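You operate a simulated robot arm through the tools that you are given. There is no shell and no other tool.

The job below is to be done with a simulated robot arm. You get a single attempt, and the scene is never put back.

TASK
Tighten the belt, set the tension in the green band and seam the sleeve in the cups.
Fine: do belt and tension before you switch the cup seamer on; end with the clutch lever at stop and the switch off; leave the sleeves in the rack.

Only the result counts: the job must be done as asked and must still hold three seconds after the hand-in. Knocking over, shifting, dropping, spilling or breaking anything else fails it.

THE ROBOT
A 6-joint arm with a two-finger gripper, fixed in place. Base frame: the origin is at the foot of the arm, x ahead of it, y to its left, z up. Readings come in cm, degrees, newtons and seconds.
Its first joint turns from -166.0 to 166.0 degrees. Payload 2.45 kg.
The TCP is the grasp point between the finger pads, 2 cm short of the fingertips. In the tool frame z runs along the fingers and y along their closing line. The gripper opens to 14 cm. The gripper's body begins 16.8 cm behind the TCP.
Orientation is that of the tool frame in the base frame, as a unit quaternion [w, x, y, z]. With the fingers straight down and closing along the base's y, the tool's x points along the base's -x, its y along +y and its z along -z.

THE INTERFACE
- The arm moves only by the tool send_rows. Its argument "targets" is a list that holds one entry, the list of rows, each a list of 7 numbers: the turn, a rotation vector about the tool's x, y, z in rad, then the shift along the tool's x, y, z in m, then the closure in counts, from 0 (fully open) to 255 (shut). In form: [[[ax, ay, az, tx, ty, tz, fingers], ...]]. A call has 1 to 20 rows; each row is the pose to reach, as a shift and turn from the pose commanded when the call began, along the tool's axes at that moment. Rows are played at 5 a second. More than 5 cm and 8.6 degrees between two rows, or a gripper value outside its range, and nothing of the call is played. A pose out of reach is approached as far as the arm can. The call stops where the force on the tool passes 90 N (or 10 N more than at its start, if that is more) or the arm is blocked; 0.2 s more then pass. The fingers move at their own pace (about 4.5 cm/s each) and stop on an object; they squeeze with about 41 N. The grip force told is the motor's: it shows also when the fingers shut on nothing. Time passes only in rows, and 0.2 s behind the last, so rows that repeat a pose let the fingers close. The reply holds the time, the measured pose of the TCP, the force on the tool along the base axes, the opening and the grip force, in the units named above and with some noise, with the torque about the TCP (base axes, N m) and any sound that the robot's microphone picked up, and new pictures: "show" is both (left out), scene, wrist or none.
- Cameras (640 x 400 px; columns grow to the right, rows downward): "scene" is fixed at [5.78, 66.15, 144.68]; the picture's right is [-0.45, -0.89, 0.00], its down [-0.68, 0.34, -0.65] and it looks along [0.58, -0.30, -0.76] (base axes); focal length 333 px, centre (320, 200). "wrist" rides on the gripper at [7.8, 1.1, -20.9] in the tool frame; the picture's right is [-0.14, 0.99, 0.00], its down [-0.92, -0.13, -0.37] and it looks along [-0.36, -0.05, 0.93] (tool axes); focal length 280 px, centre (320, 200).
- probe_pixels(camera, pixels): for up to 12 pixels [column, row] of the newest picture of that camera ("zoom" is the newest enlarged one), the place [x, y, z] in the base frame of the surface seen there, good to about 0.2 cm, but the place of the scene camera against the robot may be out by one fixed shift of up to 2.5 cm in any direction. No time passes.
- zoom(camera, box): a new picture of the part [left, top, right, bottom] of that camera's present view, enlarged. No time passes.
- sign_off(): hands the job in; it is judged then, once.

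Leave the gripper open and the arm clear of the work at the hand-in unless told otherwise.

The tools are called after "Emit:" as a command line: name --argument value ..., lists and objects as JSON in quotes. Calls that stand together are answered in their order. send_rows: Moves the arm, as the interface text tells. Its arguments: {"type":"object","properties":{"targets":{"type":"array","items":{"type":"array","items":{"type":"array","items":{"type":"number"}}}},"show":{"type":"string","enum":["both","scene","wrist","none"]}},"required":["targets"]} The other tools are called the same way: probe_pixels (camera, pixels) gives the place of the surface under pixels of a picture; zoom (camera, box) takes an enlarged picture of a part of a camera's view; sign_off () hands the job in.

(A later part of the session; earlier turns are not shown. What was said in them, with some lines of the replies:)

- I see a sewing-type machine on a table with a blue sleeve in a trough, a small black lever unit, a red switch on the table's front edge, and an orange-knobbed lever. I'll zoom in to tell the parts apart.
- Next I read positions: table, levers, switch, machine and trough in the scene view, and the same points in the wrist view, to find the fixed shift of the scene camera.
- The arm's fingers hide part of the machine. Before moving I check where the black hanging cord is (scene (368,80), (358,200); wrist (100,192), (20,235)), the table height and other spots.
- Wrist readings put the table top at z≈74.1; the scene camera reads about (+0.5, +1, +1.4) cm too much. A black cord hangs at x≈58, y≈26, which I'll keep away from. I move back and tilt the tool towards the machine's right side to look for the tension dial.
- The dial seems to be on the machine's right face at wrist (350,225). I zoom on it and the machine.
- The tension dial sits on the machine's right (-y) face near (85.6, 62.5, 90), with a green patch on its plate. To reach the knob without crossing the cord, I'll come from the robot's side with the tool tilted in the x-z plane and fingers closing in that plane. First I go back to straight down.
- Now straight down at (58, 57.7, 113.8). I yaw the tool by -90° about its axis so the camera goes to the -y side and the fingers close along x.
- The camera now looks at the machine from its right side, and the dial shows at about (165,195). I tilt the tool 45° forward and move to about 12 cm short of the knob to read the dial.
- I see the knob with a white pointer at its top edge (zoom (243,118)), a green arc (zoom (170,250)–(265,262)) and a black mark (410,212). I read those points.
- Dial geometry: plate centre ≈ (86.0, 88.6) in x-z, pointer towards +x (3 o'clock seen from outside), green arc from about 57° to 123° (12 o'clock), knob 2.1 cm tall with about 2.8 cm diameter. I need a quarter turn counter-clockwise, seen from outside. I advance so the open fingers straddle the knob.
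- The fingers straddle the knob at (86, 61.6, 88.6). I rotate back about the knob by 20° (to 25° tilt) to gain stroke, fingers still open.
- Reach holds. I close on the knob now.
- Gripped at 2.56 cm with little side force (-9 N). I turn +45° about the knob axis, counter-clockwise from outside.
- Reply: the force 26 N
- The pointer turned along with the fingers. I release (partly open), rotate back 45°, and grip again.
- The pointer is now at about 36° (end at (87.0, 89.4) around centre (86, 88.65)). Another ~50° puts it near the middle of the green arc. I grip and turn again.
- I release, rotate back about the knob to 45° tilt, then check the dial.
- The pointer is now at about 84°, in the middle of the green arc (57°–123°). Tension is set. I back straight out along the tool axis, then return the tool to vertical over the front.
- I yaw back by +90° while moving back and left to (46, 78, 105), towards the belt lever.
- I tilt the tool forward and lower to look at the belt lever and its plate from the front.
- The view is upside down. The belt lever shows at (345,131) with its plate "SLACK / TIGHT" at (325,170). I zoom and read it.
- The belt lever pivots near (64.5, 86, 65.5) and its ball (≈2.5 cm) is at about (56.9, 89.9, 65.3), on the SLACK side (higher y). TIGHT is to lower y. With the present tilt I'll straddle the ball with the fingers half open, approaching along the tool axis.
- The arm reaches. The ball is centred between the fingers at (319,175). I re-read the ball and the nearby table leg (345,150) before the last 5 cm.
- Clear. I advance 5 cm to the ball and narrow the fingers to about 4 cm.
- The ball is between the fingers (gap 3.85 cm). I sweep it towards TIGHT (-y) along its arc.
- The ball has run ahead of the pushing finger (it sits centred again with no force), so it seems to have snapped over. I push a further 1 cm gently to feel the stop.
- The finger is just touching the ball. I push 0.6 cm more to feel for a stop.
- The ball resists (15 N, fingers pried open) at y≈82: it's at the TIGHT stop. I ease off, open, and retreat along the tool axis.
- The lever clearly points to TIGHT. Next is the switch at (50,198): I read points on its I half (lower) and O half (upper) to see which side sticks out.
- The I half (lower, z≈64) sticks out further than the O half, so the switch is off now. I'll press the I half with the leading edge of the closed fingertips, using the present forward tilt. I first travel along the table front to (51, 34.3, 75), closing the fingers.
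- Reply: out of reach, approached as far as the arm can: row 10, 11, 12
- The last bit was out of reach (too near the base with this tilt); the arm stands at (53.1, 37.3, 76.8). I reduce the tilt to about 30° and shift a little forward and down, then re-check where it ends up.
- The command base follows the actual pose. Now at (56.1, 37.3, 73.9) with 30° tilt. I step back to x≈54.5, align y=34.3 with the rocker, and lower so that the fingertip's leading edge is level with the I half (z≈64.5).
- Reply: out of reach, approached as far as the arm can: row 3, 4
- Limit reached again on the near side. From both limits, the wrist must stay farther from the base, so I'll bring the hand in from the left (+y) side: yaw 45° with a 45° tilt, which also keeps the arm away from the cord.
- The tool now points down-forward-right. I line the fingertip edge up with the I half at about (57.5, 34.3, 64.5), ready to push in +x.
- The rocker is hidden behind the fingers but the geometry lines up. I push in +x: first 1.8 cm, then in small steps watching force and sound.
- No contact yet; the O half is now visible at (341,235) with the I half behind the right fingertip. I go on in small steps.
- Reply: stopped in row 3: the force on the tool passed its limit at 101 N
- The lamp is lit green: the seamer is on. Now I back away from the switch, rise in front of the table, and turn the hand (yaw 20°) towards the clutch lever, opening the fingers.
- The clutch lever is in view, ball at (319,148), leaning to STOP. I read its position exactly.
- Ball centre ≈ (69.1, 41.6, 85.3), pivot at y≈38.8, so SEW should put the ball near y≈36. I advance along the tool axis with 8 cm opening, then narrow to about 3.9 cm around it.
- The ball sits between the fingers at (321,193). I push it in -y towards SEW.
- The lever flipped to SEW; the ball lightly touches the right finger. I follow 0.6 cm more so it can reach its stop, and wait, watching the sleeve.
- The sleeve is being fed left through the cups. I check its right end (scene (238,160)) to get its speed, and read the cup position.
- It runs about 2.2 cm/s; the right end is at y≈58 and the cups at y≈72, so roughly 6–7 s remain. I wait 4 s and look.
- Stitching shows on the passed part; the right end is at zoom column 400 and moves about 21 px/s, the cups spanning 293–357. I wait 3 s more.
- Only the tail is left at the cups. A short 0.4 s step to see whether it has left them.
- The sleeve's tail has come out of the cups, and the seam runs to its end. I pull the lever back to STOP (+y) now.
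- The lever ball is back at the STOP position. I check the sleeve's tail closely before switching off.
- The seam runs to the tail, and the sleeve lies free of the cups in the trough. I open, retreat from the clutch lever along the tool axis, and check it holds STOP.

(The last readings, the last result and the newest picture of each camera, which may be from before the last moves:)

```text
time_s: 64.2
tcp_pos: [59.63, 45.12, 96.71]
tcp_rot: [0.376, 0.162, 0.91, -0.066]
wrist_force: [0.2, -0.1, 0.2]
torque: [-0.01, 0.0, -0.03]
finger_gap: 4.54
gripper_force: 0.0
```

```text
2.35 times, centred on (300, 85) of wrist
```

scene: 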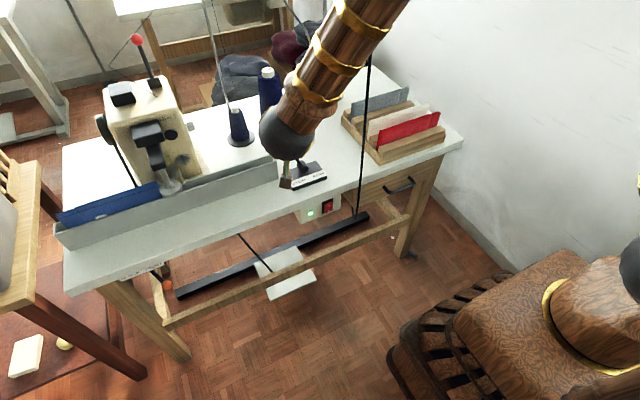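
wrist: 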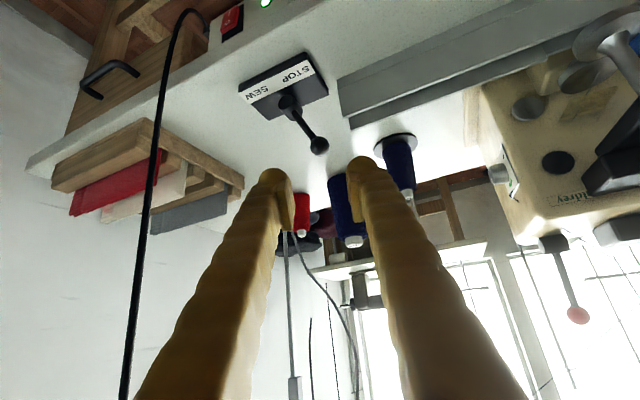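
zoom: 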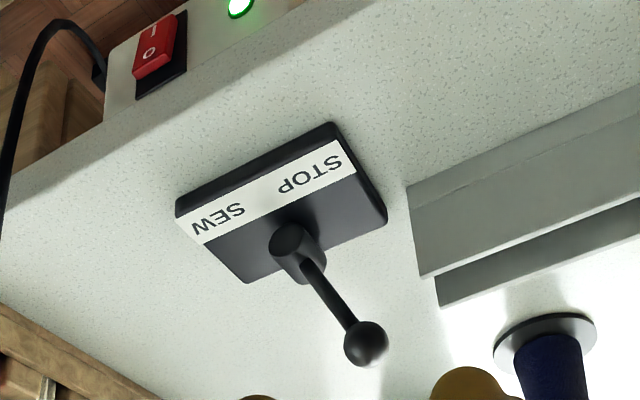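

The lever rests at STOP; the lamp is still lit. I go back to the spot in front of the table with yaw 45°, fingers closed.

Emit:
send_rows --targets '[[[0.062, 0, 0.062, 0.0348, -0.0124, 0.0124, 255], [0.123, 0, 0.123, 0.0696, -0.0248, 0.0248, 255], [0.185, 0, 0.185, 0.1044, -0.0372, 0.0372, 255], [0.246, 0, 0.246, 0.1392, -0.0496, 0.0496, 255], [0.308, 0, 0.308, 0.174, -0.062, 0.062, 255], [0.308, 0, 0.308, 0.174, -0.062, 0.062, 255]]]' --show "wrist"

Emit:
probe_pixels --camera "wrist" --pixels '[[320, 150], [300, 130], [340, 120]]'

```text
time_s: 65.6
tcp_pos: [50.03, 42.03, 79.97]
tcp_rot: [0.353, 0.354, 0.854, -0.146]
wrist_force: [0.0, -0.5, 0.2]
torque: [0.0, -0.02, 0.04]
finger_gap: 0.0
gripper_force: 29.2
```

wrist: 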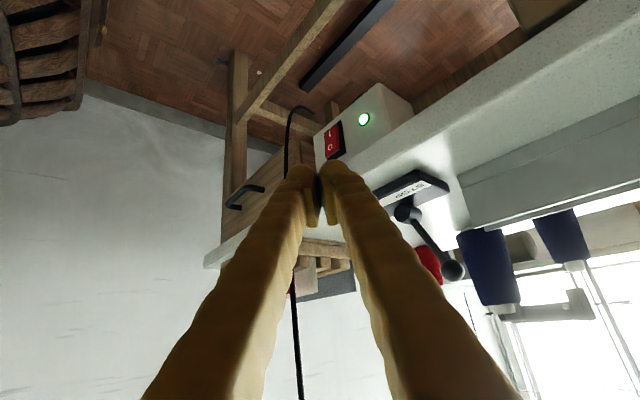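

```text
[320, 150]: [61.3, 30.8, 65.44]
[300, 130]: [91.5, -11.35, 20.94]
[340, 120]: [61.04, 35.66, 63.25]
```

The rocker is visible at (333,140). I zoom and read both its halves and the table's edge above it for the off-press.

Emit:
zoom --camera "wrist" --box '[290, 100, 386, 170]'

Emit:
probe_pixels --camera "zoom" --pixels '[[265, 205], [275, 240], [270, 290], [265, 325], [270, 350], [310, 180], [330, 360], [420, 300], [560, 240], [540, 225]]'

Emit:
probe_pixels --camera "wrist" --pixels '[[372, 172], [400, 160], [440, 140], [372, 185], [300, 112], [288, 150], [405, 127]]'

```text
5.71 times, centred on (338, 135) of wrist
```

zoom: 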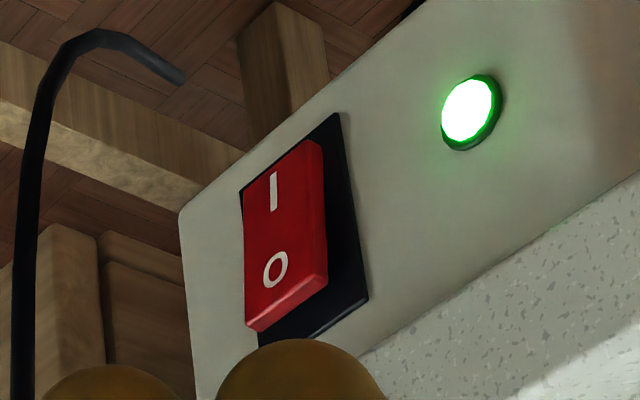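

```text
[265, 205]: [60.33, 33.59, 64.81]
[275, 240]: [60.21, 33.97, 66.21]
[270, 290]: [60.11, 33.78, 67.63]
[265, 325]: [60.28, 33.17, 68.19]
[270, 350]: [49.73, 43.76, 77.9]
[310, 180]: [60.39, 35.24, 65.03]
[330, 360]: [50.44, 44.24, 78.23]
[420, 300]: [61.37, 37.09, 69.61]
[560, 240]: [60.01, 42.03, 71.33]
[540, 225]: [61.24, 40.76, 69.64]
```

```text
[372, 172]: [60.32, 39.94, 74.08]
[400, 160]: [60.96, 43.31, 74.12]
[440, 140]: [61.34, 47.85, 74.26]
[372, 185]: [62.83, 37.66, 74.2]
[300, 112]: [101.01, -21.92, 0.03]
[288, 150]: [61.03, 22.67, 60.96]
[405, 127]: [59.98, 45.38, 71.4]
```

The O half sticks out at (60.1, 33.8–34.3, 67.5). I line up in front of it with 10° more tilt, to stay clear of the table edge above.

Emit:
send_rows --targets '[[[0, -0.05, 0, 0.008, -0.004, 0.037, 255], [0, -0.1, 0, 0.0155, -0.008, 0.0745, 255], [0, -0.14, 0, 0.023, -0.012, 0.112, 255], [0, -0.175, 0, 0.0308, -0.0156, 0.1488, 255], [0, -0.175, 0, 0.0308, -0.0156, 0.1488, 255]]]' --show "wrist"

```text
time_s: 66.8
tcp_pos: [54.75, 35.11, 67.37]
tcp_rot: [0.426, 0.339, 0.82, -0.177]
wrist_force: [-0.2, 0.0, 0.2]
torque: [0.0, 0.04, 0.02]
finger_gap: 0.0
gripper_force: 29.2
```

wrist: 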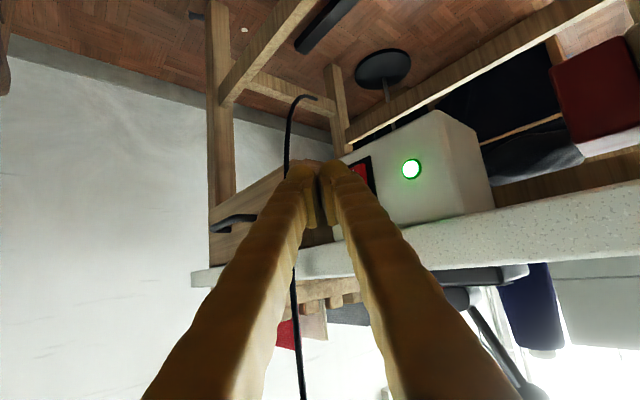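

I push in +x: 2.2 cm first, then small steps.

Emit:
send_rows --targets '[[[0, 0, 0, -0.0045, 0.0078, 0.0064, 255], [0, 0, 0, -0.0089, 0.0156, 0.0127, 255], [0, 0, 0, -0.0089, 0.0156, 0.0127, 255]]]' --show "wrist"

Emit:
send_rows --targets '[[[0, 0, 0, -0.0008, 0.0014, 0.0012, 255], [0, 0, 0, -0.0014, 0.0025, 0.002, 255], [0, 0, 0, -0.0014, 0.0025, 0.002, 255]]]' --show "wrist"

```text
time_s: 67.6
tcp_pos: [57.06, 35.18, 67.29]
tcp_rot: [0.426, 0.339, 0.82, -0.176]
wrist_force: [0.1, -0.6, -0.4]
torque: [0.0, 0.01, -0.02]
finger_gap: 0.0
gripper_force: 29.0
```

wrist: 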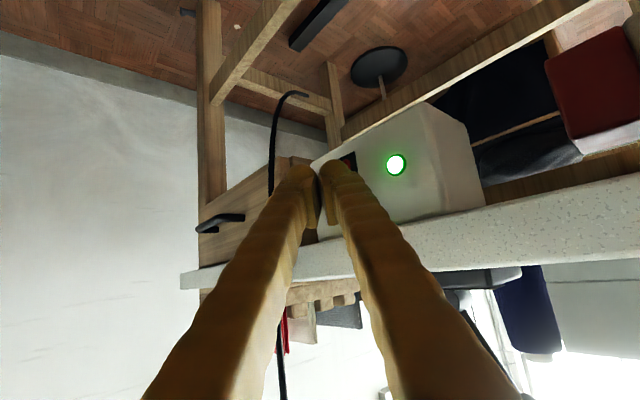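

```text
time_s: 68.4
tcp_pos: [57.45, 35.14, 67.33]
tcp_rot: [0.426, 0.34, 0.82, -0.176]
wrist_force: [-1.6, -0.3, 0.0]
torque: [-0.03, 0.0, -0.01]
finger_gap: 0.0
gripper_force: 29.1
```

wrist: 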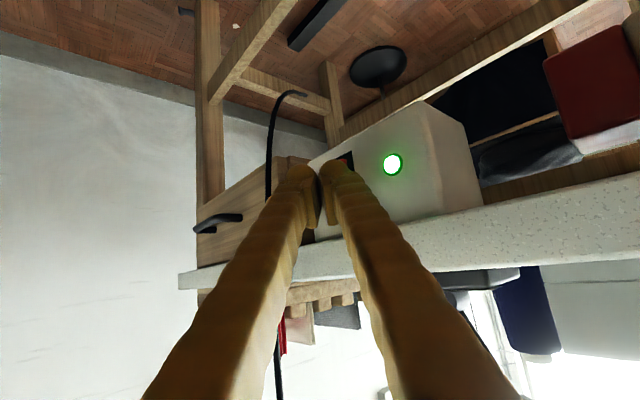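

Light contact (-1.6 N) at x=57.45. I press on in small steps.

Emit:
send_rows --targets '[[[0, 0, 0, -0.0006, 0.001, 0.0008, 255], [0, 0, 0, -0.001, 0.0018, 0.0014, 255]]]' --show "wrist"

```text
time_s: 69.0
tcp_pos: [57.77, 35.14, 67.36]
tcp_rot: [0.426, 0.339, 0.82, -0.176]
wrist_force: [0.3, 0.2, 0.5]
torque: [0.0, -0.02, 0.02]
finger_gap: 0.0
gripper_force: 29.2
```

wrist: 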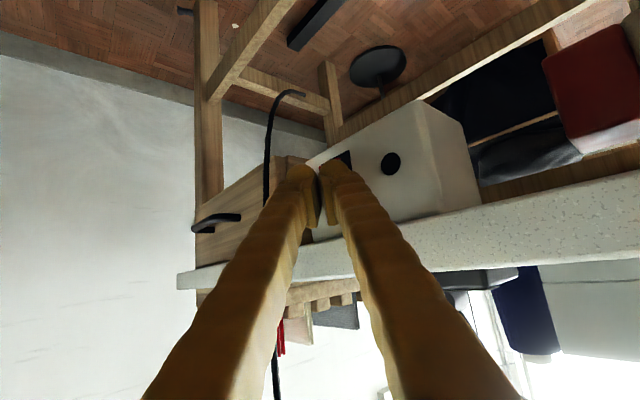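

The lamp is dark: switched off, with no residual force. I back off in -x, rise clear of the table, open the gripper, and check everything.

Emit:
send_rows --targets '[[[0, 0, 0, 0.0162, -0.0283, -0.0232, 255], [0, 0, 0, -0.0047, -0.022, -0.062, 255], [0, 0, 0, -0.0255, -0.016, -0.101, 255], [0, 0, 0, -0.0464, -0.01, -0.14, 255], [0, 0, 0, -0.0673, -0.004, -0.179, 200], [0, 0, 0, -0.088, 0.003, -0.218, 100], [0, 0, 0, -0.109, 0.009, -0.257, 0], [0, 0, 0, -0.13, 0.015, -0.296, 0], [0, 0, 0, -0.13, 0.015, -0.296, 0], [0, 0, 0, -0.13, 0.015, -0.296, 0]]]'

Emit:
zoom --camera "scene" --box '[240, 130, 400, 230]'

Emit:
zoom --camera "scene" --box '[40, 80, 280, 300]'

Emit:
zoom --camera "wrist" --box '[180, 20, 500, 220]'

```text
time_s: 71.2
tcp_pos: [46.76, 47.98, 94.96]
tcp_rot: [0.426, 0.339, 0.82, -0.176]
wrist_force: [1.3, 0.5, -0.2]
torque: [-0.01, -0.01, -0.01]
finger_gap: 12.1
gripper_force: 0.1
```

scene: 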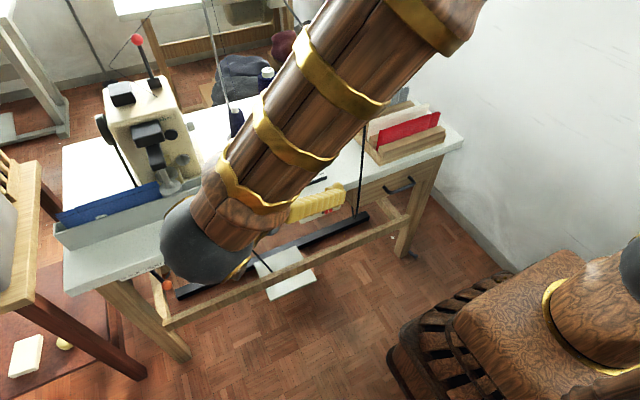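
wrist: 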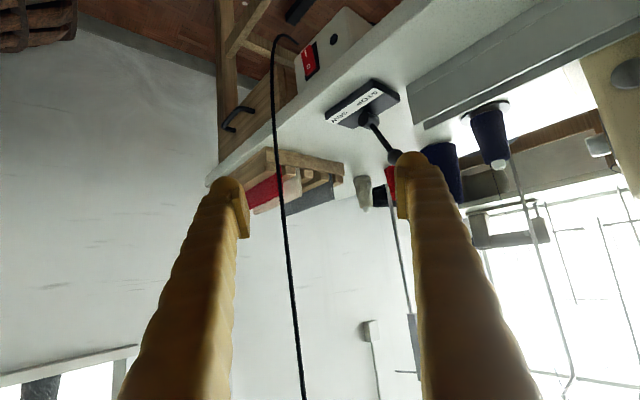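

```text
4.00 times, centred on (320, 180) of scene
```

zoom: 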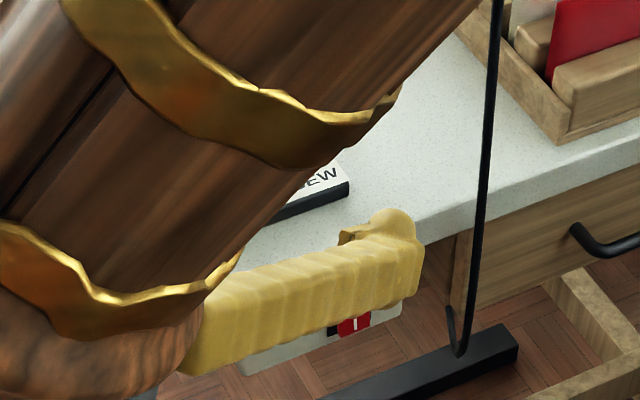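

```text
1.82 times, centred on (160, 190) of scene
```

zoom: 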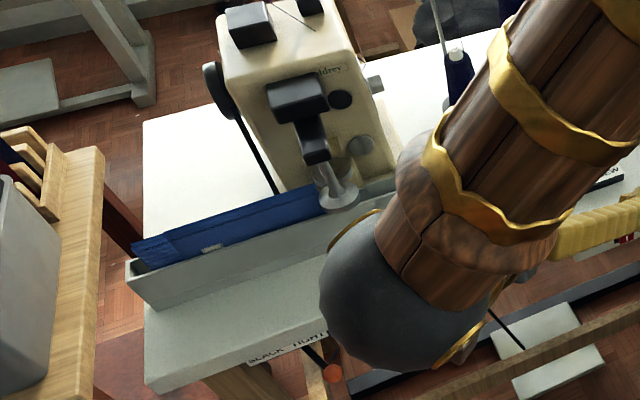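

```text
2.00 times, centred on (340, 120) of wrist
```

zoom: 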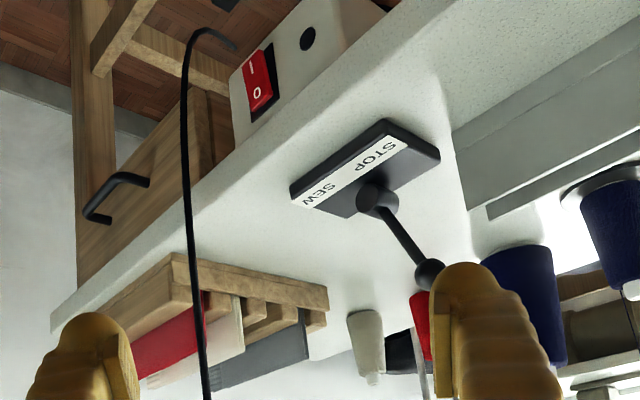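

Everything reads right: the clutch lever is at STOP, the switch is off with its lamp dark, the belt lever is at TIGHT, and the seamed sleeve is in the trough. The rack sleeves and the cord are untouched. I raise the arm a bit more with the gripper fully open and take a last look.

Emit:
send_rows --targets '[[[0, 0, 0, -0.027, 0, -0.019, 0], [0, 0, 0, -0.055, 0, -0.038, 0], [0, 0, 0, -0.082, 0, -0.057, 0], [0, 0, 0, -0.082, 0, -0.057, 0], [0, 0, 0, -0.082, 0, -0.057, 0]]]'

Emit:
zoom --camera "scene" --box '[40, 60, 280, 210]'

Emit:
zoom --camera "wrist" --box '[480, 20, 640, 220]'

```text
time_s: 72.4
tcp_pos: [46.94, 47.94, 105.01]
tcp_rot: [0.426, 0.339, 0.82, -0.176]
wrist_force: [0.3, 0.0, 0.8]
torque: [-0.04, -0.03, -0.01]
finger_gap: 14.02
gripper_force: 0.1
```

scene: 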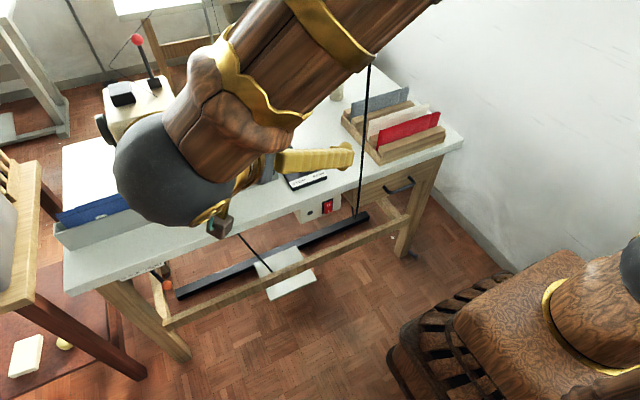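
wrist: 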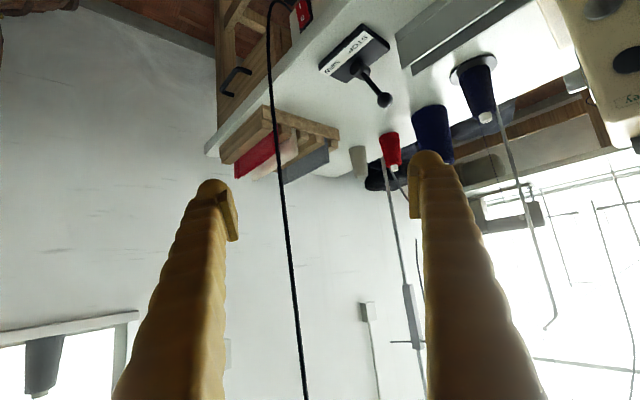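

```text
2.67 times, centred on (160, 135) of scene
```

zoom: 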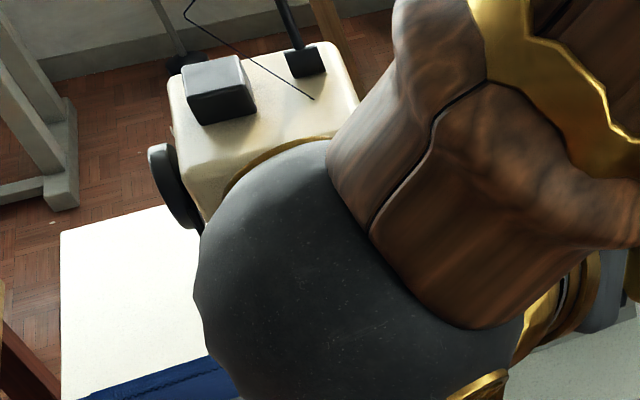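

```text
2.00 times, centred on (560, 120) of wrist
```

zoom: 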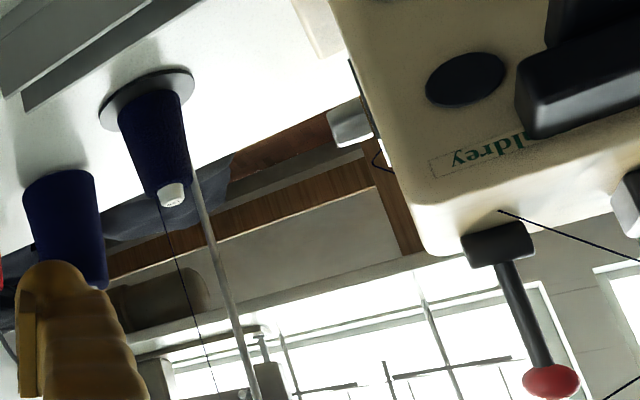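

The arm is clear with the gripper open at 14 cm, and nothing is touching the work. The belt is tight, the tension was set in the green, the sleeve is seamed, the clutch is at STOP and the switch is off. I hand in.

Emit:
sign_off

```text
The job is handed in.
```

I finished the job and handed it in; the hand-in gave no verdict.

- **Belt:** I moved the lever from SLACK to TIGHT until it hit its stop.
- **Tension:** I turned the knob until its pointer was near the middle of the green arc. I didn't read the dial again after seaming.
- **Seam:** With belt and tension set, I switched the seamer on (the lamp lit green) and moved the clutch to SEW. The blue sleeve ran right through the cups, and the stitching reaches its tail end. It now lies in the trough, clear of the cups.
- **End state:** The clutch lever is at STOP and the switch is off with its lamp dark. The sleeves in the rack were left alone. The arm is clear of the work with the gripper open.

While switching the seamer on, the push stopped at the force limit (101 N). The switch worked normally afterwards.
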